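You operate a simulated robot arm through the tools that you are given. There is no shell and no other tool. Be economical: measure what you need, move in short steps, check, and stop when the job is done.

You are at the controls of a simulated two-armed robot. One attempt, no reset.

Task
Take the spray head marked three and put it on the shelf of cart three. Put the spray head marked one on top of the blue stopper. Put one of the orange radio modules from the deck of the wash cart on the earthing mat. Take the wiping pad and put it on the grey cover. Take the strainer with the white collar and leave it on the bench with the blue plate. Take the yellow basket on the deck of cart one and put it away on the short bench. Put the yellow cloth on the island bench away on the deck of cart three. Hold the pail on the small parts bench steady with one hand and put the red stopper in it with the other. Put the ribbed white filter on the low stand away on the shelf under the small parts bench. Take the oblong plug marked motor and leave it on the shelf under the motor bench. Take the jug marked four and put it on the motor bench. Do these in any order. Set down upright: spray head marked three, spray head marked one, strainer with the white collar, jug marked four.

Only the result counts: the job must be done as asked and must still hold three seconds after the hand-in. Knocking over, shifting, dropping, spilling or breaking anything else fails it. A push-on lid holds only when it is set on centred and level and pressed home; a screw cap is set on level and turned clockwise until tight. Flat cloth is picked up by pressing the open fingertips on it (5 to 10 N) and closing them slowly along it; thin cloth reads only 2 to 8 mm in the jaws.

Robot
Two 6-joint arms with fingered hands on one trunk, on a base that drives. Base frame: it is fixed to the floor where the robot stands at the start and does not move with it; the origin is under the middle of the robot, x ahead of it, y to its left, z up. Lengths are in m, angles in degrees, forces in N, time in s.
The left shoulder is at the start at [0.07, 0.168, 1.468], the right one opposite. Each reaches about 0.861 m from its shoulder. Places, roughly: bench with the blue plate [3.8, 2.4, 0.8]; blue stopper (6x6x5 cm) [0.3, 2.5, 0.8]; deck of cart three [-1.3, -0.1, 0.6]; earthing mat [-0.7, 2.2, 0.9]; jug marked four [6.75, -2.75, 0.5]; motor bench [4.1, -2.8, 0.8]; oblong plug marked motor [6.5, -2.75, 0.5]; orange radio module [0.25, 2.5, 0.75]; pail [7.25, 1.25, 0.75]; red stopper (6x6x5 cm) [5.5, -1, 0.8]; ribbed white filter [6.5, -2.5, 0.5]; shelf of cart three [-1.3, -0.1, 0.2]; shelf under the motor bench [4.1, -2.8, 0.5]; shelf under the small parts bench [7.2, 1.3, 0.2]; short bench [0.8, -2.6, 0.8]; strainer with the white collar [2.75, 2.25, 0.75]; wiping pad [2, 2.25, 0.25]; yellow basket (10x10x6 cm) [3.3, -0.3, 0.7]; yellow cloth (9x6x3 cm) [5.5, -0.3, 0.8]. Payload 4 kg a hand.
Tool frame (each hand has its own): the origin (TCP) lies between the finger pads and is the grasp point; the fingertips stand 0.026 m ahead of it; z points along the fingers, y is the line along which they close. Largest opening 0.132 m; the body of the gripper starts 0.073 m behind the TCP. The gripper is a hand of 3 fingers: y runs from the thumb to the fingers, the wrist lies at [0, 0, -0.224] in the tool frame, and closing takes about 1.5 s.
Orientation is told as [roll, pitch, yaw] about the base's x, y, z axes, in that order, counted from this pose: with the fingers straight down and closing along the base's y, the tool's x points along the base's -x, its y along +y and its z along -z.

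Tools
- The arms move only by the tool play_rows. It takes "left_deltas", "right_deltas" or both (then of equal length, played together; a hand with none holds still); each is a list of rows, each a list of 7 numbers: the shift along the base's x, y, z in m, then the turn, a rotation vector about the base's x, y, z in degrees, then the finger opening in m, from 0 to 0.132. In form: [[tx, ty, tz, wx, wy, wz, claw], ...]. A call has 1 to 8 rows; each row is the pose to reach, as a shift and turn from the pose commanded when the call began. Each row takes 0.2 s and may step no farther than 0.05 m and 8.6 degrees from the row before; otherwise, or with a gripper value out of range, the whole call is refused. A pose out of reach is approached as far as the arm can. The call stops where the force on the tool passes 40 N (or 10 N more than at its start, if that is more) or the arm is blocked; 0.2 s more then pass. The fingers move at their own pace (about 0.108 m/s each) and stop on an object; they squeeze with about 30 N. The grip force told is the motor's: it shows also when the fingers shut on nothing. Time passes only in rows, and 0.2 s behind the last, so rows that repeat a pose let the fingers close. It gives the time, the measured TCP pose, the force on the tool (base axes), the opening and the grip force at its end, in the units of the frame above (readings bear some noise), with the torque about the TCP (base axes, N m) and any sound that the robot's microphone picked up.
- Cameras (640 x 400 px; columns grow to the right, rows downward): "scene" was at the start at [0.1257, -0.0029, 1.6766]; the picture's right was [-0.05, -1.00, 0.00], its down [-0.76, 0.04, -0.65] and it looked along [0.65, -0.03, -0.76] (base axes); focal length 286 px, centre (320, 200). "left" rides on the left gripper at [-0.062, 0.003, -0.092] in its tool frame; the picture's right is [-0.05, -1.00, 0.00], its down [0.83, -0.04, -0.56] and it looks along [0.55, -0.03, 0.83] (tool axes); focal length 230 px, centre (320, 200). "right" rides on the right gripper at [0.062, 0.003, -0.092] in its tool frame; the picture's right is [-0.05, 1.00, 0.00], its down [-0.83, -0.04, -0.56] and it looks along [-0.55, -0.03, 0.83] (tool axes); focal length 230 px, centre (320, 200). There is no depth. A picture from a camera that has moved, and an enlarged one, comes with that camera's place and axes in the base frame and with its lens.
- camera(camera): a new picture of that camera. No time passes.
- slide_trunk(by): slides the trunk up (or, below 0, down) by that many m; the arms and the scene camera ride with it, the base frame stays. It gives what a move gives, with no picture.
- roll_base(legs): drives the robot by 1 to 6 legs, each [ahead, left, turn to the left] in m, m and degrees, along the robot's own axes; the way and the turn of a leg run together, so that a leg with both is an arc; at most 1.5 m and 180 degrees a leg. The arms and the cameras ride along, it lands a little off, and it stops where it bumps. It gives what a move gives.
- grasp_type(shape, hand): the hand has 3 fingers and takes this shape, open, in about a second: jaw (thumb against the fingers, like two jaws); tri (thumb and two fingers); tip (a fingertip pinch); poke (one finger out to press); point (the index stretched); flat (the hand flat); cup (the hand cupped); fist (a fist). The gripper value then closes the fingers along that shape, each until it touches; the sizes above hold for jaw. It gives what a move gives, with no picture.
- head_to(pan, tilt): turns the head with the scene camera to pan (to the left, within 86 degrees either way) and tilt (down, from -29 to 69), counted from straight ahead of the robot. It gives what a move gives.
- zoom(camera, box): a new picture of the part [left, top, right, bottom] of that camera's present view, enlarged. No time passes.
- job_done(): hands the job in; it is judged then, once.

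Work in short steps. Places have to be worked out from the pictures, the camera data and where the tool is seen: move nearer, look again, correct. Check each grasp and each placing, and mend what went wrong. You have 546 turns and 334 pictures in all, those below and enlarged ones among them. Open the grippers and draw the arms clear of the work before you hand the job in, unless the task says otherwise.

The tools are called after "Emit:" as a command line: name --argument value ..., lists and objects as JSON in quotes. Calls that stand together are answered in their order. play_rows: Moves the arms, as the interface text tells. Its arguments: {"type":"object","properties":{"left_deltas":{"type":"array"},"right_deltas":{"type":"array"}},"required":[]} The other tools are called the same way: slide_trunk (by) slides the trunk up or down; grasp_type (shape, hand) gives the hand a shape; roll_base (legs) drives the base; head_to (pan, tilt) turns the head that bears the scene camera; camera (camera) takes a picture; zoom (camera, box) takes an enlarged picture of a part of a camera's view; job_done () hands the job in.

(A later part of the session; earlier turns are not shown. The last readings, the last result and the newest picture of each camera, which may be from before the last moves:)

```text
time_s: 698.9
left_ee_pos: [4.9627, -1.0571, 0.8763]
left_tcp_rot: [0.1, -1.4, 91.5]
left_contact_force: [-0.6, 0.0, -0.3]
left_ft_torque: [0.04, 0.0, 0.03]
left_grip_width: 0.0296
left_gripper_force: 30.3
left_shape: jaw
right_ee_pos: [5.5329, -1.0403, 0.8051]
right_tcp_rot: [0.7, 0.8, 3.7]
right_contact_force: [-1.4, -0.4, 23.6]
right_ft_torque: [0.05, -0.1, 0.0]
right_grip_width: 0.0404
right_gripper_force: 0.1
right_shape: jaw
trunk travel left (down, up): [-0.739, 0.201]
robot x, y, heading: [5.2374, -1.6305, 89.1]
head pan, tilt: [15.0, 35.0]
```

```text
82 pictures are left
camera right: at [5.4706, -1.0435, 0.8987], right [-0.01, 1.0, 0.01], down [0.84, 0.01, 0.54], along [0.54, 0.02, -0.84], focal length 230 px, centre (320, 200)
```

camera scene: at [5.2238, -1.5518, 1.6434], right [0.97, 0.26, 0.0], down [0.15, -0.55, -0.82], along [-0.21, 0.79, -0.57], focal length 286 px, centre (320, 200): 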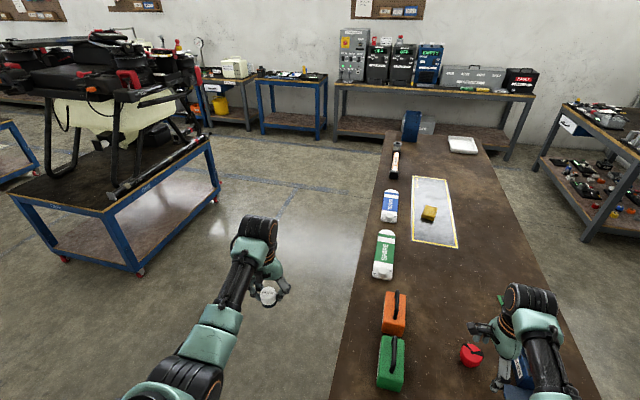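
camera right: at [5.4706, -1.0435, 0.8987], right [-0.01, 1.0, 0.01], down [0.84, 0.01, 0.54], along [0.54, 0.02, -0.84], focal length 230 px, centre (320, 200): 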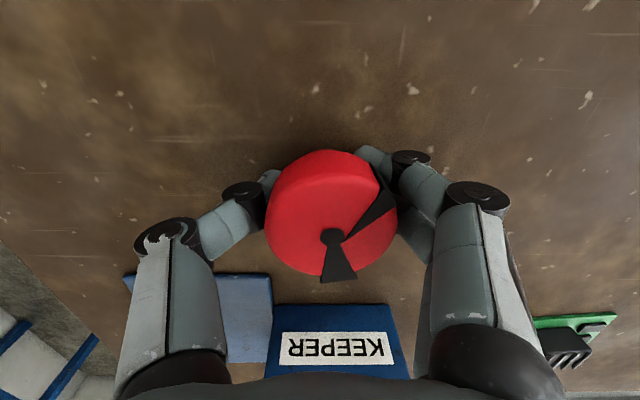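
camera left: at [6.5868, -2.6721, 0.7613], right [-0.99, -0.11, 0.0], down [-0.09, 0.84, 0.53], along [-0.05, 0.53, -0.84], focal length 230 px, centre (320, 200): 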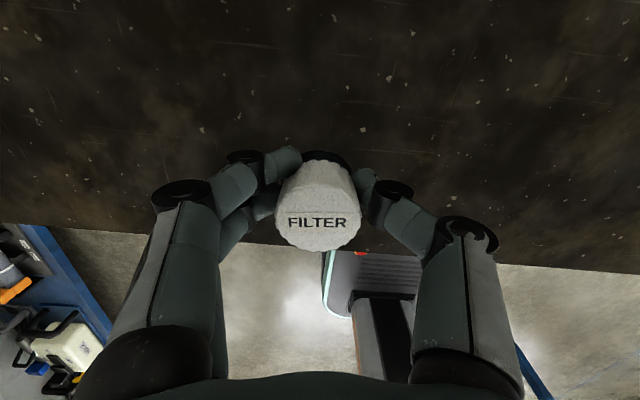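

The stopper is tapered; I raise 1.2 cm and close further.

Emit:
play_rows --right_deltas '[[0, 0, 0.006, 0, 0, 0, 0.055], [0, 0, 0.012, 0, 0, 0, 0.055], [0, 0, 0.012, 0, 0, 0, 0.03], [0, 0, 0.012, 0, 0, 0, 0.02], [0, 0, 0.012, 0, 0, 0, 0.02], [0, 0, 0.012, 0, 0, 0, 0.02]]'

Emit:
play_rows --right_deltas '[[0, 0, 0.015, 0, 0, 0, 0.02], [0, 0, 0.04, 0, 0, 0, 0.02], [0, 0, 0.08, 0, 0, 0, 0.02]]'

Emit:
camera --camera "right"

```text
time_s: 700.3
left_ee_pos: [4.9639, -1.0554, 0.8754]
left_tcp_rot: [0.3, -1.3, 91.5]
left_contact_force: [0.6, 0.0, -0.3]
left_ft_torque: [0.01, -0.01, 0.02]
left_grip_width: 0.0297
left_gripper_force: 30.1
left_shape: jaw
right_ee_pos: [5.5333, -1.0404, 0.8134]
right_tcp_rot: [0.4, 0.7, 3.8]
right_contact_force: [1.6, -0.3, -0.2]
right_ft_torque: [-0.01, 0.03, -0.01]
right_grip_width: 0.0373
right_gripper_force: 29.6
right_shape: jaw
trunk travel left (down, up): [-0.739, 0.201]
robot x, y, heading: [5.237, -1.6337, 89.4]
head pan, tilt: [15.0, 35.0]
```

```text
time_s: 701.1
left_ee_pos: [4.9636, -1.0558, 0.8764]
left_tcp_rot: [0.4, -1.3, 91.5]
left_contact_force: [-1.3, -0.3, -0.1]
left_ft_torque: [-0.01, -0.01, 0.02]
left_grip_width: 0.0296
left_gripper_force: 29.3
left_shape: jaw
right_ee_pos: [5.5326, -1.0405, 0.8939]
right_tcp_rot: [0.4, 0.8, 3.7]
right_contact_force: [0.4, 0.5, -1.3]
right_ft_torque: [-0.02, 0.0, 0.03]
right_grip_width: 0.0371
right_gripper_force: 29.6
right_shape: jaw
trunk travel left (down, up): [-0.739, 0.201]
robot x, y, heading: [5.2382, -1.6345, 88.9]
head pan, tilt: [15.0, 35.0]
```

```text
81 pictures are left
camera right: at [5.4714, -1.0424, 0.9868], right [-0.01, 1.0, 0.01], down [0.84, 0.01, 0.54], along [0.54, 0.01, -0.84], focal length 230 px, centre (320, 200)
```

right: 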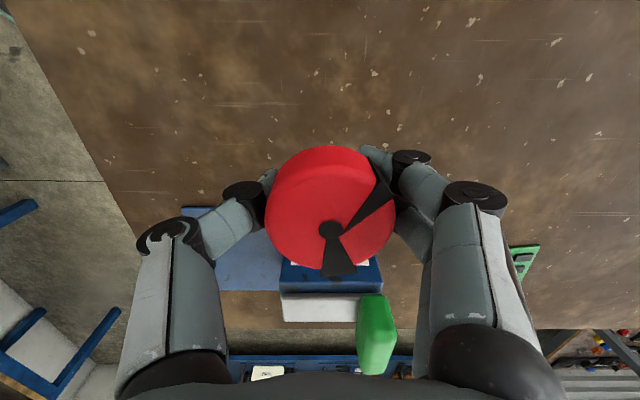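

Both hands loaded. Drive east and north to the small parts bench.

Emit:
slide_trunk --by 0.19

Emit:
roll_base --legs '[[-0.25, 0, 0], [0, -1.4, 0.5], [1.3, 0, 0], [0.75, 0, 0]]'

Emit:
head_to --pan -25 --tilt 35

Emit:
camera --camera "scene"

```text
time_s: 703.2
left_ee_pos: [4.9633, -1.0551, 1.0657]
left_tcp_rot: [0.3, -1.4, 91.6]
left_contact_force: [0.2, -0.9, -0.3]
left_ft_torque: [-0.01, 0.01, -0.01]
left_grip_width: 0.0294
left_gripper_force: 30.6
left_shape: jaw
right_ee_pos: [5.5322, -1.0397, 1.0835]
right_tcp_rot: [0.4, 0.7, 3.7]
right_contact_force: [0.7, -0.5, -0.7]
right_ft_torque: [-0.02, 0.01, -0.01]
right_grip_width: 0.0372
right_gripper_force: 29.7
right_shape: jaw
trunk travel left (down, up): [-0.929, 0.011]
robot x, y, heading: [5.238, -1.6327, 89.0]
head pan, tilt: [15.0, 35.0]
```

```text
time_s: 721.6
left_ee_pos: [6.3881, 0.7282, 1.0672]
left_tcp_rot: [0.3, -1.5, 91.5]
left_contact_force: [-0.3, 0.1, -0.5]
left_ft_torque: [0.03, 0.02, -0.02]
left_grip_width: 0.0296
left_gripper_force: 30.3
left_shape: jaw
right_ee_pos: [6.9577, 0.7449, 1.0836]
right_tcp_rot: [0.5, 0.9, 3.9]
right_contact_force: [-0.1, -0.6, -0.9]
right_ft_torque: [0.0, 0.01, 0.02]
right_grip_width: 0.0372
right_gripper_force: 30.4
right_shape: jaw
trunk travel left (down, up): [-0.929, 0.011]
robot x, y, heading: [6.6601, 0.1549, 89.4]
head pan, tilt: [15.0, 35.0]
```

```text
time_s: 722.7
left_ee_pos: [6.3899, 0.7303, 1.0659]
left_tcp_rot: [0.4, -1.2, 91.6]
left_contact_force: [-0.1, 0.6, -0.7]
left_ft_torque: [0.02, 0.0, -0.01]
left_grip_width: 0.0298
left_gripper_force: 30.3
left_shape: jaw
right_ee_pos: [6.9571, 0.7465, 1.0832]
right_tcp_rot: [0.3, 0.9, 3.9]
right_contact_force: [0.1, -0.7, 0.6]
right_ft_torque: [0.02, 0.0, 0.01]
right_grip_width: 0.037
right_gripper_force: 30.3
right_shape: jaw
trunk travel left (down, up): [-0.929, 0.011]
robot x, y, heading: [6.6617, 0.1532, 89.3]
head pan, tilt: [-25.0, 35.0]
```

```text
80 pictures are left
camera scene: at [6.7005, 0.2838, 1.713], right [0.9, -0.43, 0.0], down [-0.25, -0.52, -0.82], along [0.36, 0.74, -0.57], focal length 286 px, centre (320, 200)
```

scene: 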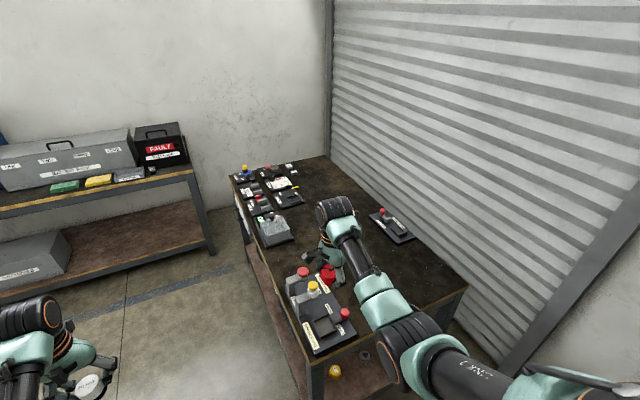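

The small parts bench spans x 6.86–7.53, y 0.68–1.9. I go to its west side and turn to face it.

Emit:
roll_base --legs '[[0, 0.22, 0], [1.05, 0, 0], [0, 0.25, 0], [0, 0, -90]]'

Emit:
head_to --pan 0 --tilt 45

Emit:
camera --camera "scene"

```text
time_s: 734.6
left_ee_pos: [6.7617, 1.4945, 1.0653]
left_tcp_rot: [0.3, -1.1, 3.3]
left_contact_force: [-0.5, -0.2, 0.1]
left_ft_torque: [0.02, 0.02, -0.03]
left_grip_width: 0.0295
left_gripper_force: 29.8
left_shape: jaw
right_ee_pos: [6.795, 0.9266, 1.0835]
right_tcp_rot: [0.4, 0.7, -84.4]
right_contact_force: [-0.6, -0.2, -0.6]
right_ft_torque: [0.03, -0.01, 0.0]
right_grip_width: 0.0367
right_gripper_force: 29.7
right_shape: jaw
trunk travel left (down, up): [-0.929, 0.011]
robot x, y, heading: [6.195, 1.2038, 1.1]
head pan, tilt: [-25.0, 35.0]
```

```text
time_s: 735.5
left_ee_pos: [6.7621, 1.496, 1.0664]
left_tcp_rot: [0.3, -1.3, 3.2]
left_contact_force: [-0.8, -0.1, -1.1]
left_ft_torque: [-0.01, 0.01, 0.0]
left_grip_width: 0.0294
left_gripper_force: 30.0
left_shape: jaw
right_ee_pos: [6.7939, 0.9248, 1.0824]
right_tcp_rot: [0.5, 0.8, -84.4]
right_contact_force: [0.1, 0.1, -1.0]
right_ft_torque: [0.0, -0.02, 0.01]
right_grip_width: 0.0367
right_gripper_force: 29.9
right_shape: jaw
trunk travel left (down, up): [-0.929, 0.011]
robot x, y, heading: [6.1936, 1.203, 0.8]
head pan, tilt: [0.0, 45.0]
```

```text
79 pictures are left
camera scene: at [6.3233, 1.206, 1.6982], right [0.02, -1.0, 0.0], down [-0.71, -0.01, -0.71], along [0.71, 0.01, -0.71], focal length 286 px, centre (320, 200)
```

scene: 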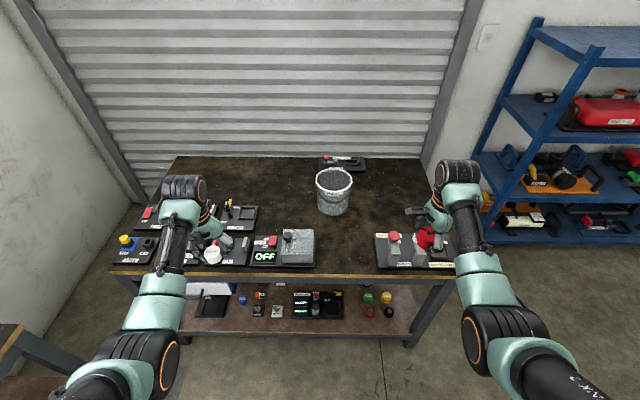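

Emit:
zoom --camera "scene" --box '[160, 250, 440, 370]'

Emit:
zoom --camera "scene" --box '[250, 140, 410, 260]'

```text
2.29 times, centred on (300, 310) of scene
camera zoom: at [6.3233, 1.206, 1.6982], right [0.02, -1.0, 0.0], down [-0.71, -0.01, -0.71], along [0.71, 0.01, -0.71], focal length 653 px, centre (366, -51)
```

zoom: 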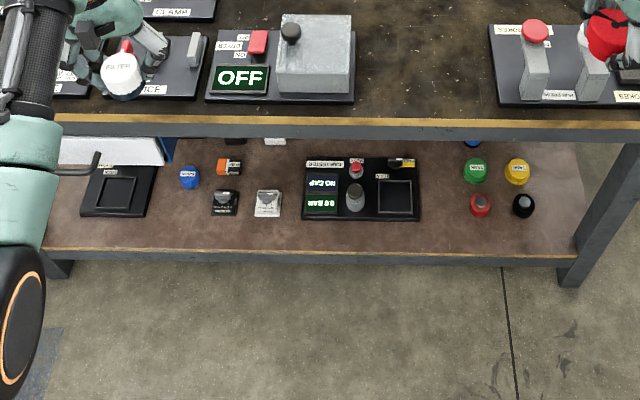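

```text
3.33 times, centred on (330, 200) of scene
camera zoom: at [6.3233, 1.206, 1.6982], right [0.02, -1.0, 0.0], down [-0.71, -0.01, -0.71], along [0.71, 0.01, -0.71], focal length 952 px, centre (287, 200)
```

zoom: 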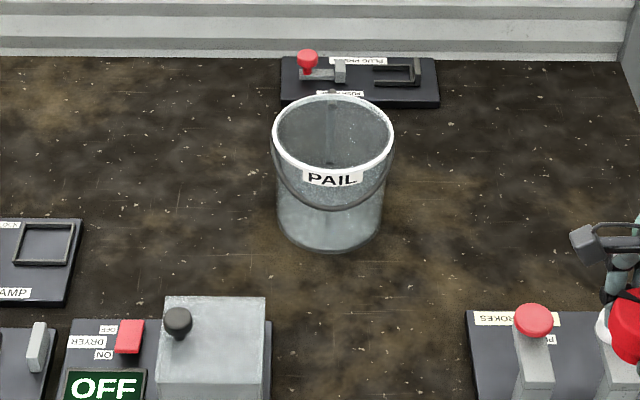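

The pail stands at about (7.24,1.2). First the filter: a free spot on the shelf lies near (6.97,1.04). I shift right, lower the trunk fully and slide the left hand in under the bench.

Emit:
roll_base --legs '[[-0.06, -0.45, -0.8]]'

Emit:
slide_trunk --by -0.4

Emit:
slide_trunk --by -0.37

Emit:
camera --camera "scene"

Emit:
camera --camera "left"

```text
time_s: 738.2
left_ee_pos: [6.7078, 1.0446, 1.0642]
left_tcp_rot: [0.2, -1.3, 2.6]
left_contact_force: [-0.1, 1.3, -1.2]
left_ft_torque: [-0.01, 0.0, 0.0]
left_grip_width: 0.0293
left_gripper_force: 29.9
left_shape: jaw
right_ee_pos: [6.7343, 0.4763, 1.0839]
right_tcp_rot: [0.5, 0.8, -85.2]
right_contact_force: [0.3, -0.5, -1.2]
right_ft_torque: [-0.05, -0.02, 0.02]
right_grip_width: 0.0367
right_gripper_force: 29.7
right_shape: jaw
trunk travel left (down, up): [-0.929, 0.011]
robot x, y, heading: [6.1354, 0.759, 0.0]
head pan, tilt: [0.0, 45.0]
```

```text
time_s: 742.0
left_ee_pos: [6.7085, 1.0435, 0.6653]
left_tcp_rot: [0.4, -1.4, 2.5]
left_contact_force: [0.9, 1.0, -1.3]
left_ft_torque: [-0.01, 0.0, 0.01]
left_grip_width: 0.0298
left_gripper_force: 30.2
left_shape: jaw
right_ee_pos: [6.7347, 0.4743, 0.6828]
right_tcp_rot: [0.5, 0.9, -85.2]
right_contact_force: [-1.4, 0.1, -0.8]
right_ft_torque: [-0.02, -0.03, -0.02]
right_grip_width: 0.0367
right_gripper_force: 30.9
right_shape: jaw
trunk travel left (down, up): [-0.529, 0.411]
robot x, y, heading: [6.1422, 0.7584, 0.2]
head pan, tilt: [0.0, 45.0]
```

```text
time_s: 745.6
left_ee_pos: [6.7096, 1.0434, 0.2952]
left_tcp_rot: [0.3, -1.2, 2.5]
left_contact_force: [0.0, 0.8, -0.4]
left_ft_torque: [0.0, -0.03, -0.02]
left_grip_width: 0.0294
left_gripper_force: 30.0
left_shape: jaw
right_ee_pos: [6.7342, 0.4745, 0.3142]
right_tcp_rot: [0.4, 0.8, -85.2]
right_contact_force: [0.3, -0.2, -0.4]
right_ft_torque: [-0.01, -0.01, 0.0]
right_grip_width: 0.0365
right_gripper_force: 30.1
right_shape: jaw
trunk travel left (down, up): [-0.159, 0.781]
robot x, y, heading: [6.1379, 0.7587, 0.3]
head pan, tilt: [0.0, 45.0]
```

```text
76 pictures are left
camera scene: at [6.2666, 0.7607, 0.9282], right [0.0, -1.0, 0.0], down [-0.71, 0.0, -0.71], along [0.71, 0.0, -0.71], focal length 286 px, centre (320, 200)
```

scene: 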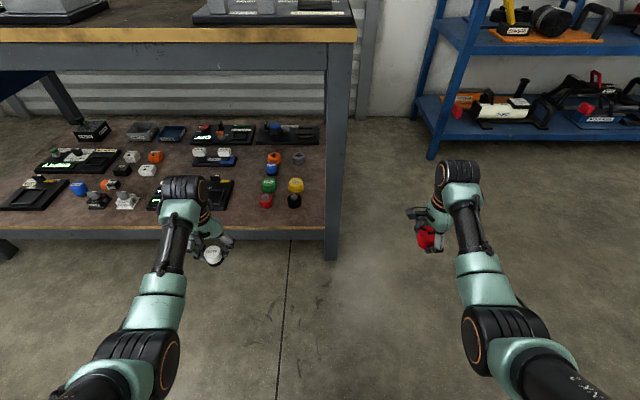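

```text
75 pictures are left
camera left: at [6.7693, 1.0496, 0.3904], right [0.1, -1.0, 0.0], down [-0.84, -0.08, 0.54], along [-0.53, -0.05, -0.84], focal length 230 px, centre (320, 200)
```

left: 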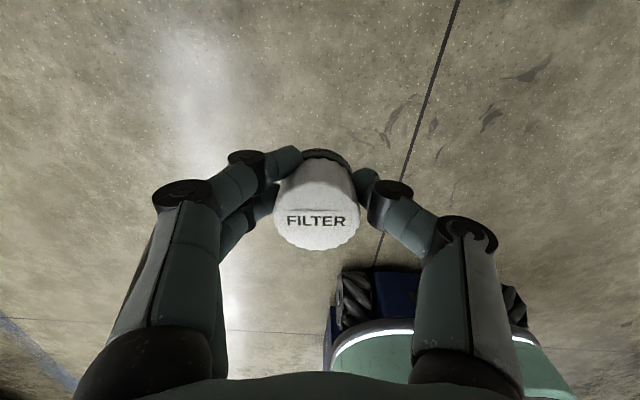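

I move in to the clear front strip at (6.925,1.02).

Emit:
roll_base --legs '[[0.215, -0.023, 0]]'

Emit:
camera --camera "left"

Emit:
camera --camera "scene"

```text
time_s: 747.3
left_ee_pos: [6.9166, 1.0224, 0.2952]
left_tcp_rot: [0.3, -1.3, 2.4]
left_contact_force: [0.5, 0.7, -0.4]
left_ft_torque: [0.01, 0.01, -0.01]
left_grip_width: 0.0296
left_gripper_force: 30.2
left_shape: jaw
right_ee_pos: [6.9437, 0.454, 0.3124]
right_tcp_rot: [0.3, 0.8, -85.1]
right_contact_force: [0.8, -0.1, -0.7]
right_ft_torque: [0.0, 0.01, 0.0]
right_grip_width: 0.0367
right_gripper_force: 30.3
right_shape: jaw
trunk travel left (down, up): [-0.159, 0.781]
robot x, y, heading: [6.346, 0.7405, 0.4]
head pan, tilt: [0.0, 45.0]
```

```text
74 pictures are left
camera left: at [6.9768, 1.0287, 0.3901], right [0.1, -1.0, 0.0], down [-0.84, -0.08, 0.54], along [-0.53, -0.05, -0.84], focal length 230 px, centre (320, 200)
```

left: 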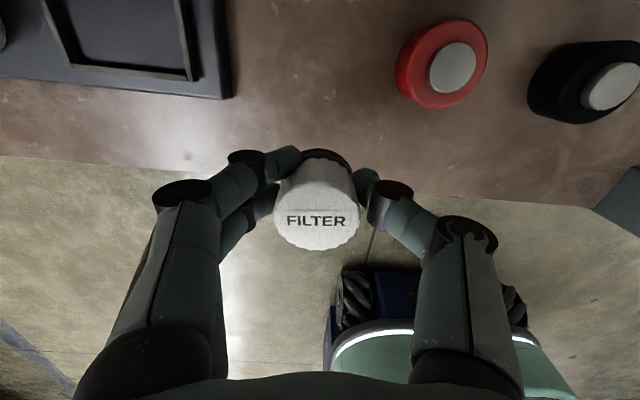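

```text
73 pictures are left
camera scene: at [6.4748, 0.7389, 0.9281], right [0.0, -1.0, 0.0], down [-0.71, 0.0, -0.71], along [0.71, 0.0, -0.71], focal length 286 px, centre (320, 200)
```

scene: 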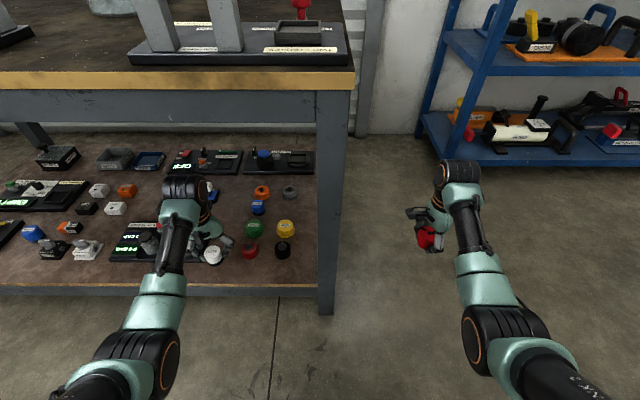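

I go 3.5 cm deeper between the panel and the red knob, then lower to the shelf.

Emit:
roll_base --legs '[[0.035, 0.005, 0]]'

Emit:
slide_trunk --by -0.04

Emit:
slide_trunk --by -0.015

Emit:
camera --camera "left"

```text
time_s: 748.1
left_ee_pos: [6.95, 1.0274, 0.2953]
left_tcp_rot: [0.4, -1.3, 2.7]
left_contact_force: [-0.5, -0.5, 0.2]
left_ft_torque: [-0.02, -0.01, 0.02]
left_grip_width: 0.0297
left_gripper_force: 30.0
left_shape: jaw
right_ee_pos: [6.9772, 0.4588, 0.3123]
right_tcp_rot: [0.5, 0.8, -85.2]
right_contact_force: [0.3, -0.3, -1.2]
right_ft_torque: [0.02, 0.01, 0.03]
right_grip_width: 0.0365
right_gripper_force: 30.2
right_shape: jaw
trunk travel left (down, up): [-0.159, 0.781]
robot x, y, heading: [6.378, 0.742, 0.3]
head pan, tilt: [0.0, 45.0]
```

```text
time_s: 749.0
left_ee_pos: [6.9516, 1.0275, 0.256]
left_tcp_rot: [0.2, -1.3, 2.7]
left_contact_force: [0.7, 0.1, 0.8]
left_ft_torque: [0.0, -0.01, 0.0]
left_grip_width: 0.0295
left_gripper_force: 30.4
left_shape: jaw
right_ee_pos: [6.9769, 0.4585, 0.2719]
right_tcp_rot: [0.4, 0.8, -85.1]
right_contact_force: [-0.1, -0.1, -0.3]
right_ft_torque: [-0.01, -0.01, 0.01]
right_grip_width: 0.0365
right_gripper_force: 29.9
right_shape: jaw
trunk travel left (down, up): [-0.119, 0.821]
robot x, y, heading: [6.3794, 0.739, 0.3]
head pan, tilt: [0.0, 45.0]
```

```text
time_s: 749.6
left_ee_pos: [6.9491, 1.0288, 0.2394]
left_tcp_rot: [0.2, -1.3, 2.7]
left_contact_force: [-0.4, 0.0, -0.4]
left_ft_torque: [0.04, -0.02, 0.01]
left_grip_width: 0.0296
left_gripper_force: 30.4
left_shape: jaw
right_ee_pos: [6.9762, 0.4596, 0.2582]
right_tcp_rot: [0.4, 0.8, -85.0]
right_contact_force: [1.0, -0.7, -0.6]
right_ft_torque: [-0.01, 0.03, 0.0]
right_grip_width: 0.0367
right_gripper_force: 29.7
right_shape: jaw
trunk travel left (down, up): [-0.104, 0.836]
robot x, y, heading: [6.3788, 0.7402, 0.0]
head pan, tilt: [0.0, 45.0]
```

```text
72 pictures are left
camera left: at [7.011, 1.034, 0.3354], right [0.1, -1.0, 0.0], down [-0.84, -0.09, 0.54], along [-0.53, -0.05, -0.84], focal length 230 px, centre (320, 200)
```

left: 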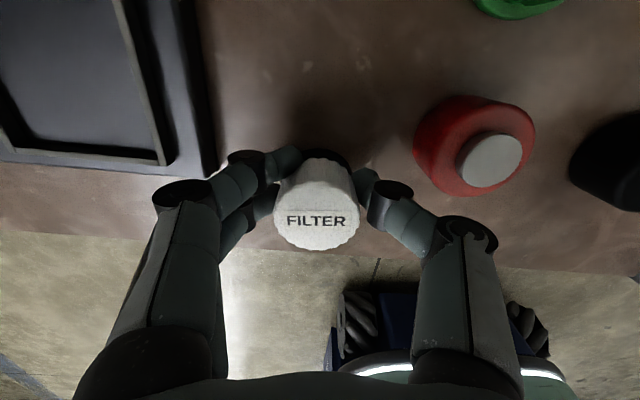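

Emit:
slide_trunk --by -0.012

Emit:
slide_trunk --by -0.01

```text
time_s: 750.2
left_ee_pos: [6.9512, 1.0266, 0.2326]
left_tcp_rot: [0.4, -1.6, 2.7]
left_contact_force: [-3.7, -0.8, 15.6]
left_ft_torque: [0.09, 0.1, 0.01]
left_grip_width: 0.0299
left_gripper_force: 29.9
left_shape: jaw
right_ee_pos: [6.9764, 0.4592, 0.2485]
right_tcp_rot: [0.5, 0.8, -85.0]
right_contact_force: [-0.1, 0.0, -0.7]
right_ft_torque: [0.01, 0.03, -0.01]
right_grip_width: 0.0366
right_gripper_force: 29.9
right_shape: jaw
trunk travel left (down, up): [-0.092, 0.848]
robot x, y, heading: [6.3803, 0.7455, 0.4]
head pan, tilt: [0.0, 45.0]
```

```text
time_s: 750.7
left_ee_pos: [6.9557, 1.028, 0.2282]
left_tcp_rot: [0.3, -2.3, 2.7]
left_contact_force: [-4.4, -1.7, 18.4]
left_ft_torque: [0.1, 0.19, 0.0]
left_grip_width: 0.0321
left_gripper_force: 30.0
left_shape: jaw
right_ee_pos: [6.9755, 0.4597, 0.2369]
right_tcp_rot: [0.5, 0.9, -85.1]
right_contact_force: [-0.8, 0.5, -0.4]
right_ft_torque: [0.01, 0.0, -0.04]
right_grip_width: 0.0366
right_gripper_force: 30.2
right_shape: jaw
trunk travel left (down, up): [-0.082, 0.858]
robot x, y, heading: [6.3783, 0.741, 0.3]
head pan, tilt: [0.0, 45.0]
stopped: the force on the tool passed its limit (the readings are from after the stop); the commanded pose is now the measured one
```

In contact. Open modestly and rise.

Emit:
play_rows --left_deltas '[[0, 0, 0.003, 0, 0, 0, 0.04], [0, 0, 0.003, 0, 0, 0, 0.05], [0, 0, 0.003, 0, 0, 0, 0.058], [0, 0, 0.02, 0, 0, 0, 0.058], [0, 0, 0.045, 0, 0, 0, 0.058]]'

Emit:
slide_trunk --by 0.05

Emit:
camera --camera "left"

```text
time_s: 751.9
left_ee_pos: [6.9531, 1.0257, 0.2678]
left_tcp_rot: [0.3, -2.0, 2.7]
left_contact_force: [0.0, 0.7, 0.2]
left_ft_torque: [0.01, 0.0, 0.0]
left_grip_width: 0.0574
left_gripper_force: 0.2
left_shape: jaw
right_ee_pos: [6.9775, 0.4594, 0.2363]
right_tcp_rot: [0.4, 0.9, -85.1]
right_contact_force: [0.1, 0.9, -0.6]
right_ft_torque: [0.0, 0.0, -0.01]
right_grip_width: 0.0368
right_gripper_force: 30.4
right_shape: jaw
trunk travel left (down, up): [-0.082, 0.858]
robot x, y, heading: [6.3807, 0.7433, 0.5]
head pan, tilt: [0.0, 45.0]
```

```text
time_s: 752.9
left_ee_pos: [6.9531, 1.0266, 0.3171]
left_tcp_rot: [0.3, -2.0, 2.6]
left_contact_force: [0.1, 0.0, -1.2]
left_ft_torque: [-0.01, 0.03, -0.01]
left_grip_width: 0.0574
left_gripper_force: 0.1
left_shape: jaw
right_ee_pos: [6.9781, 0.4591, 0.2862]
right_tcp_rot: [0.4, 0.9, -85.1]
right_contact_force: [-0.4, -0.6, -0.8]
right_ft_torque: [0.01, 0.01, -0.01]
right_grip_width: 0.0365
right_gripper_force: 29.5
right_shape: jaw
trunk travel left (down, up): [-0.132, 0.808]
robot x, y, heading: [6.38, 0.7406, -0.0]
head pan, tilt: [0.0, 45.0]
```

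```text
71 pictures are left
camera left: at [7.0131, 1.0329, 0.4123], right [0.1, -1.0, 0.0], down [-0.85, -0.08, 0.53], along [-0.52, -0.05, -0.85], focal length 230 px, centre (320, 200)
```

left: 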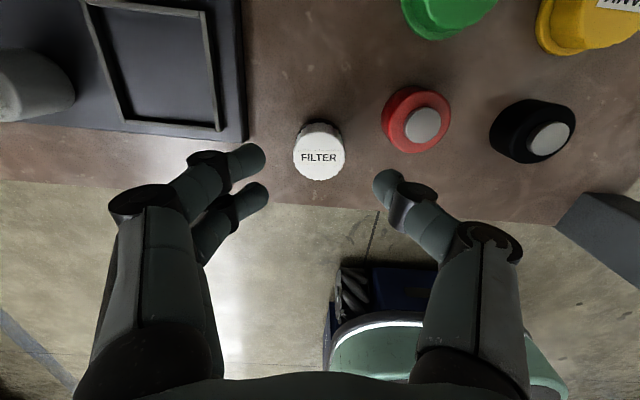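

Filter placed (task 9 done). Now the pail (centre ≈(7.17,1.163), rim z≈0.97). I back out, raise the trunk, and bring both hands closer to the centre line in free space.

Emit:
roll_base --legs '[[-0.3, 0, 0]]'

Emit:
slide_trunk --by 0.4

Emit:
slide_trunk --by 0.36

Emit:
play_rows --left_deltas '[[0.02, -0.03, -0.005, 0, 0, 0, 0.06], [0.04, -0.06, -0.01, 0, 0, 0, 0.06], [0.06, -0.09, -0.015, 0, 0, 0, 0.06], [0.07, -0.12, -0.02, 0, 0, 0, 0.06], [0.08, -0.15, -0.02, 0, 0, 0, 0.06], [0.08, -0.18, -0.02, 0, 0, 0, 0.06]]'

```text
time_s: 755.0
left_ee_pos: [6.6719, 1.0242, 0.3171]
left_tcp_rot: [0.3, -2.1, 2.6]
left_contact_force: [0.2, 0.0, -0.3]
left_ft_torque: [-0.03, 0.02, 0.0]
left_grip_width: 0.057
left_gripper_force: 0.2
left_shape: jaw
right_ee_pos: [6.693, 0.4568, 0.2865]
right_tcp_rot: [0.4, 0.9, -85.2]
right_contact_force: [0.4, 0.5, -0.9]
right_ft_torque: [0.01, 0.01, -0.02]
right_grip_width: 0.0366
right_gripper_force: 29.8
right_shape: jaw
trunk travel left (down, up): [-0.132, 0.808]
robot x, y, heading: [6.0948, 0.7395, 0.5]
head pan, tilt: [0.0, 45.0]
stopped in leg 1: the robot was blocked; the commanded pose is now the measured one
```

```text
time_s: 758.9
left_ee_pos: [6.6721, 1.0241, 0.7167]
left_tcp_rot: [0.3, -2.0, 2.5]
left_contact_force: [0.0, 0.0, -0.2]
left_ft_torque: [0.02, -0.02, 0.0]
left_grip_width: 0.0574
left_gripper_force: 0.0
left_shape: jaw
right_ee_pos: [6.6955, 0.4567, 0.6862]
right_tcp_rot: [0.4, 0.8, -85.2]
right_contact_force: [0.6, -0.7, -0.1]
right_ft_torque: [-0.02, 0.0, -0.02]
right_grip_width: 0.0365
right_gripper_force: 30.4
right_shape: jaw
trunk travel left (down, up): [-0.532, 0.408]
robot x, y, heading: [6.0965, 0.7452, 0.2]
head pan, tilt: [0.0, 45.0]
```

```text
time_s: 762.4
left_ee_pos: [6.6719, 1.0244, 1.0758]
left_tcp_rot: [0.3, -2.0, 2.5]
left_contact_force: [-0.1, -1.1, -0.2]
left_ft_torque: [0.0, -0.02, -0.03]
left_grip_width: 0.0572
left_gripper_force: 0.0
left_shape: jaw
right_ee_pos: [6.695, 0.4584, 1.0466]
right_tcp_rot: [0.3, 0.8, -85.2]
right_contact_force: [0.3, -0.1, -0.8]
right_ft_torque: [0.0, -0.01, 0.0]
right_grip_width: 0.0364
right_gripper_force: 30.4
right_shape: jaw
trunk travel left (down, up): [-0.892, 0.048]
robot x, y, heading: [6.0978, 0.7393, 0.0]
head pan, tilt: [0.0, 45.0]
```

```text
time_s: 763.8
left_ee_pos: [6.7498, 0.8413, 1.0584]
left_tcp_rot: [0.3, -2.1, 2.4]
left_contact_force: [-0.1, 0.1, 0.2]
left_ft_torque: [0.02, 0.0, 0.02]
left_grip_width: 0.0594
left_gripper_force: 0.1
left_shape: jaw
right_ee_pos: [6.6943, 0.4568, 1.0453]
right_tcp_rot: [0.5, 0.9, -85.1]
right_contact_force: [-0.3, 0.2, -0.3]
right_ft_torque: [0.02, -0.06, 0.0]
right_grip_width: 0.0368
right_gripper_force: 30.3
right_shape: jaw
trunk travel left (down, up): [-0.892, 0.048]
robot x, y, heading: [6.0941, 0.7415, 0.0]
head pan, tilt: [0.0, 45.0]
```

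Left reaches fine. Test the right hand toward the centre line too.

Emit:
play_rows --right_deltas '[[0.01, 0.03, 0.0, 0, 0, 0, 0.02], [0.02, 0.06, 0.0, 0, 0, 0, 0.02], [0.03, 0.09, 0.0, 0, 0, 0, 0.02], [0.04, 0.12, 0.0, 0, 0, 0, 0.02], [0.05, 0.15, 0.0, 0, 0, 0, 0.02], [0.055, 0.18, 0.0, 0, 0, 0, 0.02], [0.055, 0.21, 0.0, 0, 0, 0, 0.02]]'

Emit:
camera --camera "scene"

```text
time_s: 765.4
left_ee_pos: [6.7516, 0.8437, 1.0577]
left_tcp_rot: [0.2, -2.0, 2.5]
left_contact_force: [0.3, 0.2, -0.1]
left_ft_torque: [-0.01, -0.03, 0.02]
left_grip_width: 0.0594
left_gripper_force: 0.1
left_shape: jaw
right_ee_pos: [6.747, 0.6684, 1.0426]
right_tcp_rot: [0.4, 0.8, -85.2]
right_contact_force: [-0.1, 0.7, 0.1]
right_ft_torque: [-0.04, 0.02, 0.0]
right_grip_width: 0.0365
right_gripper_force: 29.7
right_shape: jaw
trunk travel left (down, up): [-0.892, 0.048]
robot x, y, heading: [6.0946, 0.7418, -0.0]
head pan, tilt: [0.0, 45.0]
```

```text
70 pictures are left
camera scene: at [6.2267, 0.7444, 1.6611], right [0.0, -1.0, 0.0], down [-0.71, 0.0, -0.71], along [0.71, 0.0, -0.71], focal length 286 px, centre (320, 200)
```

scene: 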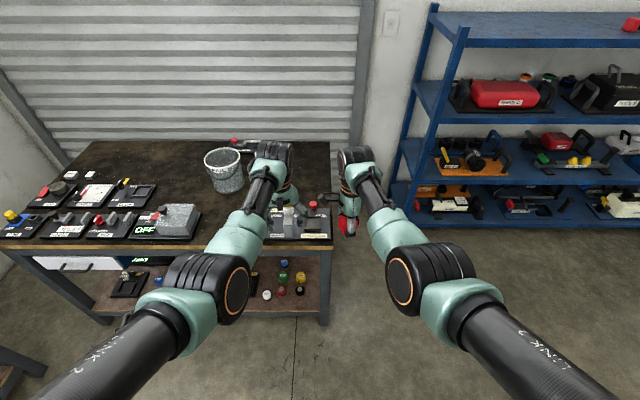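

Both reach. I rotate the right hand to neutral yaw so its camera side is clear of the left hand.

Emit:
play_rows --right_deltas '[[0.0, -0.02, 0, 0, 0, 8.5, 0.02], [0.0, -0.02, 0, 0, 0, 17, 0.02], [0.0, -0.02, 0, 0, 0, 25.5, 0.02], [0, -0.02, 0, 0, 0, 34, 0.02], [0, -0.02, 0, 0, 0, 42.5, 0.02], [0.01, -0.02, 0, 0, 0, 51, 0.02], [0.02, -0.02, 0, 0, 0, 59.5, 0.02], [0.025, -0.02, 0, 0, 0, 68, 0.02]]'

Emit:
play_rows --right_deltas '[[0.0, 0, 0, 0, 0, 8.5, 0.02], [0.0, 0.02, 0, 0, 0, 16, 0.02], [0.0, 0.04, 0, 0, 0, 16, 0.02], [0.0, 0.05, 0, 0, 0, 16, 0.02]]' --left_deltas '[[-0.02, 0, 0, 0, 0, 0, 0.06], [-0.03, -0.01, 0, 0, 0, 0, 0.06], [-0.03, -0.03, 0, 0, 0, 0, 0.06], [-0.03, -0.045, 0, 0, 0, 0, 0.06]]'

Emit:
camera --camera "scene"

```text
time_s: 767.1
left_ee_pos: [6.7504, 0.8431, 1.0577]
left_tcp_rot: [0.3, -2.0, 2.4]
left_contact_force: [-0.8, 0.4, -0.4]
left_ft_torque: [0.02, -0.01, 0.03]
left_grip_width: 0.0594
left_gripper_force: 0.0
left_shape: jaw
right_ee_pos: [6.7635, 0.6422, 1.0471]
right_tcp_rot: [0.4, 0.8, -17.1]
right_contact_force: [0.0, -0.5, -0.6]
right_ft_torque: [-0.01, 0.0, 0.0]
right_grip_width: 0.0366
right_gripper_force: 30.0
right_shape: jaw
right hand out of reach, approached as far as the arm can: row 7, 8
trunk travel left (down, up): [-0.892, 0.048]
robot x, y, heading: [6.0927, 0.7414, 0.1]
head pan, tilt: [0.0, 45.0]
```

```text
time_s: 768.1
left_ee_pos: [6.7196, 0.7998, 1.0567]
left_tcp_rot: [0.3, -2.0, 2.5]
left_contact_force: [0.1, 0.3, 0.3]
left_ft_torque: [-0.03, 0.04, -0.01]
left_grip_width: 0.0596
left_gripper_force: 0.1
left_shape: jaw
right_ee_pos: [6.7521, 0.684, 1.05]
right_tcp_rot: [0.4, 0.9, -1.1]
right_contact_force: [-0.5, -0.3, -0.4]
right_ft_torque: [0.01, -0.02, -0.02]
right_grip_width: 0.0364
right_gripper_force: 30.2
right_shape: jaw
right hand out of reach, approached as far as the arm can: row 2, 3, 4
trunk travel left (down, up): [-0.892, 0.048]
robot x, y, heading: [6.099, 0.7422, 0.3]
head pan, tilt: [0.0, 45.0]
```

```text
69 pictures are left
camera scene: at [6.2268, 0.742, 1.6611], right [0.0, -1.0, 0.0], down [-0.71, 0.0, -0.71], along [0.71, 0.0, -0.71], focal length 286 px, centre (320, 200)
```

scene: 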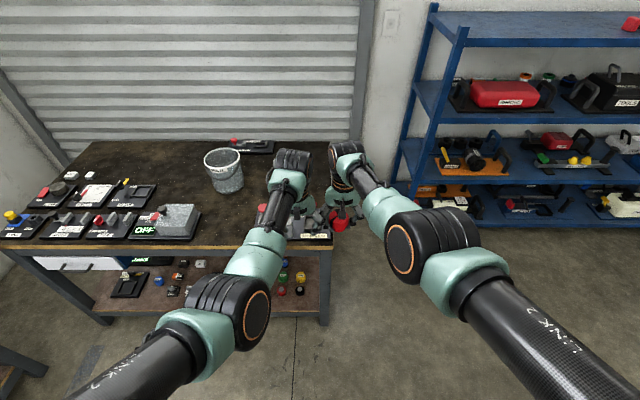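

The palms would clash over the pail, so I tilt the right hand 40° sideways (wrist outboard) while its fingers stay near the centre line.

Emit:
play_rows --right_deltas '[[-0.005, -0.01, 0.0, 8, 0, 0, 0.02], [-0.01, -0.01, 0.0, 16, 0, 0, 0.02], [-0.015, -0.01, 0.0, 24, 0, 0, 0.02], [-0.02, 0, 0.0, 32, 0, 0, 0.02], [-0.02, 0.0, 0.0, 40, 0, 0, 0.02]]'

Emit:
camera --camera "scene"

```text
time_s: 769.4
left_ee_pos: [6.7211, 0.7974, 1.0569]
left_tcp_rot: [0.4, -2.0, 2.5]
left_contact_force: [-1.0, 0.1, 0.5]
left_ft_torque: [0.02, 0.02, 0.01]
left_grip_width: 0.0594
left_gripper_force: 0.0
left_shape: jaw
right_ee_pos: [6.7305, 0.6844, 1.0523]
right_tcp_rot: [40.6, 1.5, -0.4]
right_contact_force: [-1.3, -0.6, -0.5]
right_ft_torque: [0.02, -0.01, -0.02]
right_grip_width: 0.0361
right_gripper_force: 30.4
right_shape: jaw
trunk travel left (down, up): [-0.892, 0.048]
robot x, y, heading: [6.0982, 0.7403, 0.1]
head pan, tilt: [0.0, 45.0]
```

```text
68 pictures are left
camera scene: at [6.2269, 0.7411, 1.6611], right [0.0, -1.0, 0.0], down [-0.71, 0.0, -0.71], along [0.71, 0.0, -0.71], focal length 286 px, centre (320, 200)
```

scene: 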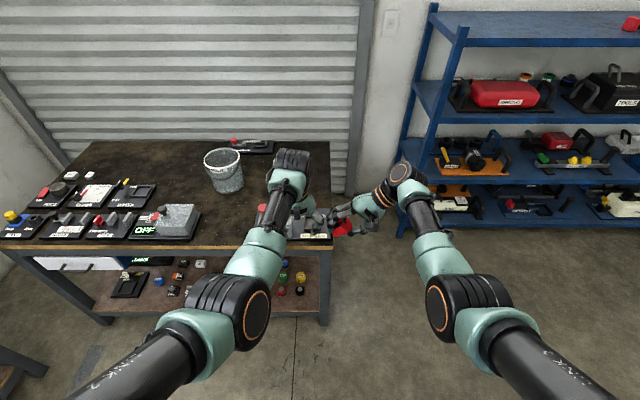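

Works well. Now move to the pail: strafe left, then advance so the left hand is above the north rim.

Emit:
roll_base --legs '[[0.03, 0.436, 0], [0.36, 0, 0]]'

Emit:
camera --camera "left"

Emit:
camera --camera "scene"

```text
time_s: 773.9
left_ee_pos: [7.1058, 1.2277, 1.0572]
left_tcp_rot: [0.3, -2.0, 1.9]
left_contact_force: [-0.5, -0.2, -0.9]
left_ft_torque: [0.02, -0.02, 0.03]
left_grip_width: 0.0595
left_gripper_force: 0.0
left_shape: jaw
right_ee_pos: [7.1119, 1.1113, 1.0524]
right_tcp_rot: [40.4, 1.3, -0.9]
right_contact_force: [-0.3, 0.8, -0.7]
right_ft_torque: [-0.04, -0.02, 0.01]
right_grip_width: 0.0362
right_gripper_force: 30.0
right_shape: jaw
trunk travel left (down, up): [-0.892, 0.048]
robot x, y, heading: [6.4843, 1.1721, -0.4]
head pan, tilt: [0.0, 45.0]
```

```text
67 pictures are left
camera left: at [7.1637, 1.2321, 1.1529], right [0.09, -1.0, 0.0], down [-0.85, -0.07, 0.52], along [-0.52, -0.04, -0.85], focal length 230 px, centre (320, 200)
```

left: 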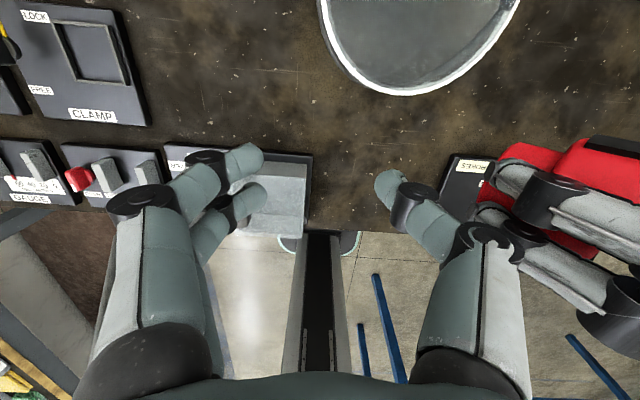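

```text
66 pictures are left
camera scene: at [6.6079, 1.1744, 1.6614], right [-0.01, -1.0, 0.0], down [-0.71, 0.01, -0.71], along [0.71, -0.01, -0.71], focal length 286 px, centre (320, 200)
```

scene: 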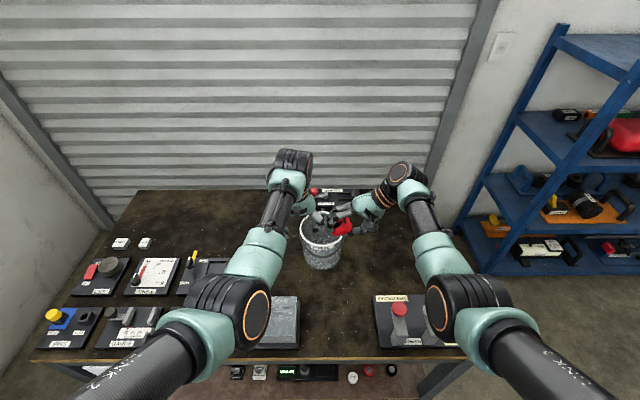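

The pail's centre is nearer (7.215,1.165). I advance 7 cm, extend the left hand and lower it onto the north rim with the thumb inside.

Emit:
roll_base --legs '[[0.07, 0, 0]]'

Emit:
play_rows --left_deltas '[[0.015, 0.004, 0, 0, 0, 0, 0.06], [0.028, 0.006, -0.005, 0, 0, 0, 0.06]]'

Emit:
camera --camera "left"

```text
time_s: 774.9
left_ee_pos: [7.1666, 1.2243, 1.0608]
left_tcp_rot: [0.2, -2.4, 1.9]
left_contact_force: [-1.1, -0.4, 0.1]
left_ft_torque: [0.05, -0.06, -0.01]
left_grip_width: 0.0595
left_gripper_force: 0.0
left_shape: jaw
right_ee_pos: [7.1749, 1.1102, 1.0561]
right_tcp_rot: [40.3, 1.0, -1.0]
right_contact_force: [-0.4, 0.2, -0.1]
right_ft_torque: [-0.02, -0.06, -0.06]
right_grip_width: 0.036
right_gripper_force: 30.1
right_shape: jaw
trunk travel left (down, up): [-0.892, 0.048]
robot x, y, heading: [6.5464, 1.174, -0.5]
head pan, tilt: [0.0, 45.0]
```

```text
time_s: 775.5
left_ee_pos: [7.198, 1.2299, 1.0519]
left_tcp_rot: [0.3, -2.2, 1.8]
left_contact_force: [-0.4, -0.9, -0.7]
left_ft_torque: [0.0, -0.02, -0.02]
left_grip_width: 0.0595
left_gripper_force: 0.1
left_shape: jaw
right_ee_pos: [7.1796, 1.1099, 1.0532]
right_tcp_rot: [40.3, 1.3, -1.0]
right_contact_force: [0.8, 1.1, -0.5]
right_ft_torque: [-0.04, -0.01, -0.03]
right_grip_width: 0.0361
right_gripper_force: 30.4
right_shape: jaw
trunk travel left (down, up): [-0.892, 0.048]
robot x, y, heading: [6.5501, 1.1729, -0.8]
head pan, tilt: [0.0, 45.0]
```

```text
65 pictures are left
camera left: at [7.2572, 1.2355, 1.148], right [0.08, -1.0, 0.0], down [-0.85, -0.07, 0.52], along [-0.52, -0.04, -0.85], focal length 230 px, centre (320, 200)
```

left: 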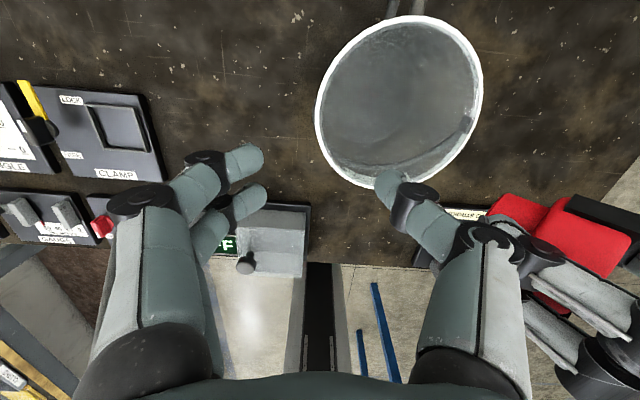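

I grip the rim right below the present left position. First raise the right hand 10 cm, then lower the trunk 10 cm so only the left descends.

Emit:
play_rows --right_deltas '[[0, -0.005, 0.03, 0, 0, 0, 0.02], [0, -0.01, 0.06, 0, 0, 0, 0.02], [0, -0.015, 0.1, 0, 0, 0, 0.02]]' --left_deltas '[[0.004, 0.003, 0, 0, 1, 0, 0.065], [0.006, 0.004, 0, 0, 2, 0, 0.065], [0.006, 0.004, 0, 0, 2, 0, 0.065]]'

Emit:
slide_trunk --by -0.08

Emit:
camera --camera "left"

```text
time_s: 776.3
left_ee_pos: [7.2075, 1.2354, 1.0515]
left_tcp_rot: [0.3, -0.1, 1.8]
left_contact_force: [0.3, 0.3, -0.6]
left_ft_torque: [0.02, -0.01, 0.0]
left_grip_width: 0.0644
left_gripper_force: 0.2
left_shape: jaw
right_ee_pos: [7.1814, 1.0922, 1.1529]
right_tcp_rot: [40.5, 1.5, -0.9]
right_contact_force: [-0.4, 0.4, 0.7]
right_ft_torque: [-0.02, -0.02, -0.01]
right_grip_width: 0.0362
right_gripper_force: 29.8
right_shape: jaw
trunk travel left (down, up): [-0.892, 0.048]
robot x, y, heading: [6.5494, 1.1744, -0.5]
head pan, tilt: [0.0, 45.0]
```

```text
time_s: 777.5
left_ee_pos: [7.2077, 1.2339, 0.9714]
left_tcp_rot: [0.4, -0.1, 1.8]
left_contact_force: [0.1, 0.5, 1.1]
left_ft_torque: [0.02, 0.02, -0.01]
left_grip_width: 0.0643
left_gripper_force: 0.1
left_shape: jaw
right_ee_pos: [7.1812, 1.0939, 1.0723]
right_tcp_rot: [40.4, 1.4, -1.0]
right_contact_force: [0.4, -0.9, -1.1]
right_ft_torque: [0.01, -0.01, -0.01]
right_grip_width: 0.0358
right_gripper_force: 30.0
right_shape: jaw
trunk travel left (down, up): [-0.812, 0.128]
robot x, y, heading: [6.5469, 1.1754, -0.7]
head pan, tilt: [0.0, 45.0]
```

```text
64 pictures are left
camera left: at [7.2693, 1.2396, 1.0646], right [0.08, -1.0, -0.01], down [-0.83, -0.07, 0.55], along [-0.55, -0.04, -0.83], focal length 230 px, centre (320, 200)
```

left: 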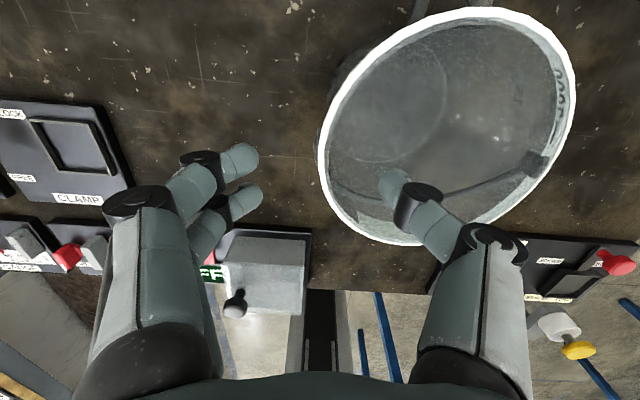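

Thumb is inside, fingers outside. Lower 3.5 cm and close gently on the rim.

Emit:
play_rows --left_deltas '[[0, 0, -0.015, 0, 0, 0, 0.065], [0, 0, -0.035, 0, 0, 0, 0.065], [0, 0, -0.035, 0, 0, 0, 0.04], [0, 0, -0.035, 0, 0, 0, 0.02], [0, 0, -0.035, 0, 0, 0, 0.0], [0, 0, -0.035, 0, 0, 0, 0.0]]'

Emit:
camera --camera "left"

```text
time_s: 778.9
left_ee_pos: [7.1996, 1.2385, 0.9387]
left_tcp_rot: [0.3, 0.0, 1.9]
left_contact_force: [0.7, 0.9, 0.2]
left_ft_torque: [0.01, 0.0, 0.02]
left_grip_width: 0.0
left_gripper_force: 29.5
left_shape: jaw
left hand out of reach, approached as far as the arm can: row 2, 3, 4, 5, 6
right_ee_pos: [7.1824, 1.0927, 1.0717]
right_tcp_rot: [40.5, 1.5, -1.1]
right_contact_force: [-0.5, 0.4, -0.2]
right_ft_torque: [0.0, -0.01, 0.01]
right_grip_width: 0.0364
right_gripper_force: 29.8
right_shape: jaw
trunk travel left (down, up): [-0.812, 0.128]
robot x, y, heading: [6.5507, 1.1768, -0.7]
head pan, tilt: [0.0, 45.0]
```

```text
63 pictures are left
camera left: at [7.2623, 1.2442, 1.0312], right [0.08, -1.0, -0.01], down [-0.83, -0.07, 0.56], along [-0.55, -0.04, -0.83], focal length 230 px, centre (320, 200)
```

left: 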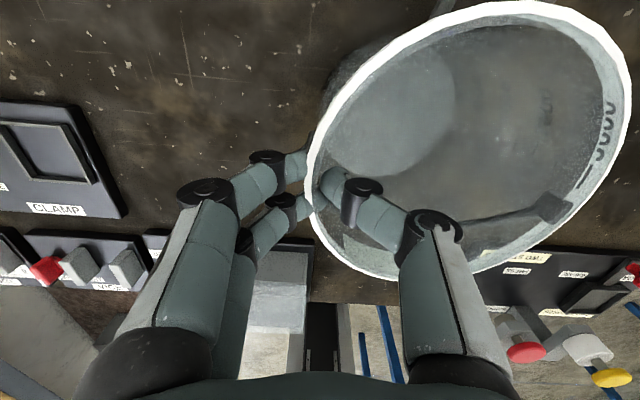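

The rim is gripped. Now bring the right hand's stopper over the pail opening.

Emit:
play_rows --right_deltas '[[0.015, 0.02, 0, 0, 0, 0, 0.02], [0.028, 0.04, -0.01, 0, 0, 0, 0.02], [0.03, 0.048, -0.03, 0, 0, 0, 0.02], [0.03, 0.048, -0.045, 0, 0, 0, 0.02]]'

Emit:
camera --camera "left"

Emit:
camera --camera "right"

```text
time_s: 779.9
left_ee_pos: [7.1999, 1.2382, 0.9381]
left_tcp_rot: [0.2, 0.1, 1.8]
left_contact_force: [-0.1, -0.3, -1.2]
left_ft_torque: [0.05, 0.0, -0.02]
left_grip_width: 0.0003
left_gripper_force: 30.3
left_shape: jaw
right_ee_pos: [7.2125, 1.141, 1.0294]
right_tcp_rot: [40.6, 1.5, -0.9]
right_contact_force: [0.3, -0.1, -0.9]
right_ft_torque: [0.0, 0.01, 0.01]
right_grip_width: 0.0359
right_gripper_force: 29.8
right_shape: jaw
trunk travel left (down, up): [-0.812, 0.128]
robot x, y, heading: [6.5466, 1.1741, -0.6]
head pan, tilt: [0.0, 45.0]
```

```text
62 pictures are left
camera left: at [7.2625, 1.2441, 1.0314], right [0.08, -1.0, -0.01], down [-0.83, -0.07, 0.56], along [-0.55, -0.04, -0.83], focal length 230 px, centre (320, 200)
```

left: 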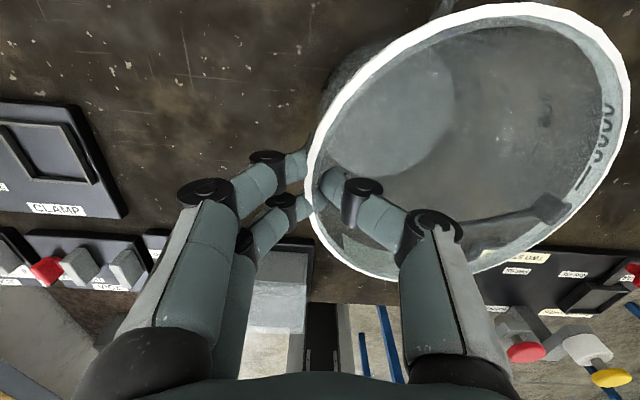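

```text
61 pictures are left
camera right: at [7.151, 1.0837, 1.102], right [0.08, 0.76, 0.65], down [0.83, -0.41, 0.37], along [0.55, 0.51, -0.67], focal length 230 px, centre (320, 200)
```

right: 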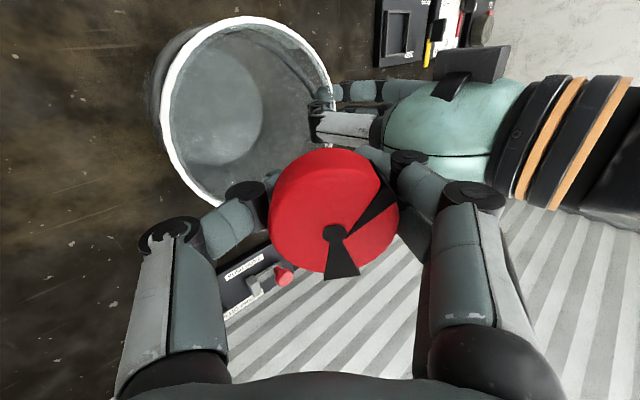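

From the right camera the stopper is well over the opening (pail centre ≈(7.19,1.155)). I nudge, lower 3 cm and release.

Emit:
play_rows --right_deltas '[[-0.01, 0.005, -0.01, 0, 0, 0, 0.02], [-0.012, 0.006, -0.03, 0, 0, 0, 0.02], [-0.012, 0.006, -0.03, 0, 0, 0, 0.045], [-0.012, 0.006, -0.03, 0, 0, 0, 0.07], [-0.012, 0.006, -0.03, 0, 0, 0, 0.08], [-0.012, 0.006, -0.03, 0, 0, 0, 0.08]]'

Emit:
camera --camera "right"

```text
time_s: 781.3
left_ee_pos: [7.2, 1.2398, 0.9378]
left_tcp_rot: [0.3, 0.1, 1.9]
left_contact_force: [-1.3, 7.0, 1.7]
left_ft_torque: [-0.57, -0.02, 0.0]
left_grip_width: 0.0
left_gripper_force: 30.0
left_shape: jaw
right_ee_pos: [7.1988, 1.147, 0.9974]
right_tcp_rot: [40.3, 1.5, -1.2]
right_contact_force: [1.0, -7.3, -2.3]
right_ft_torque: [-0.05, -0.01, -0.07]
right_grip_width: 0.074
right_gripper_force: 0.1
right_shape: jaw
trunk travel left (down, up): [-0.812, 0.128]
robot x, y, heading: [6.5467, 1.1765, -0.6]
head pan, tilt: [0.0, 45.0]
```

```text
60 pictures are left
camera right: at [7.1382, 1.0905, 1.0725], right [0.08, 0.76, 0.65], down [0.83, -0.41, 0.37], along [0.55, 0.51, -0.67], focal length 230 px, centre (320, 200)
```

right: 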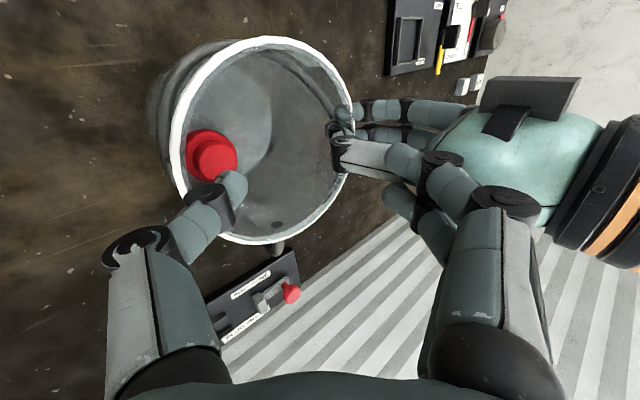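

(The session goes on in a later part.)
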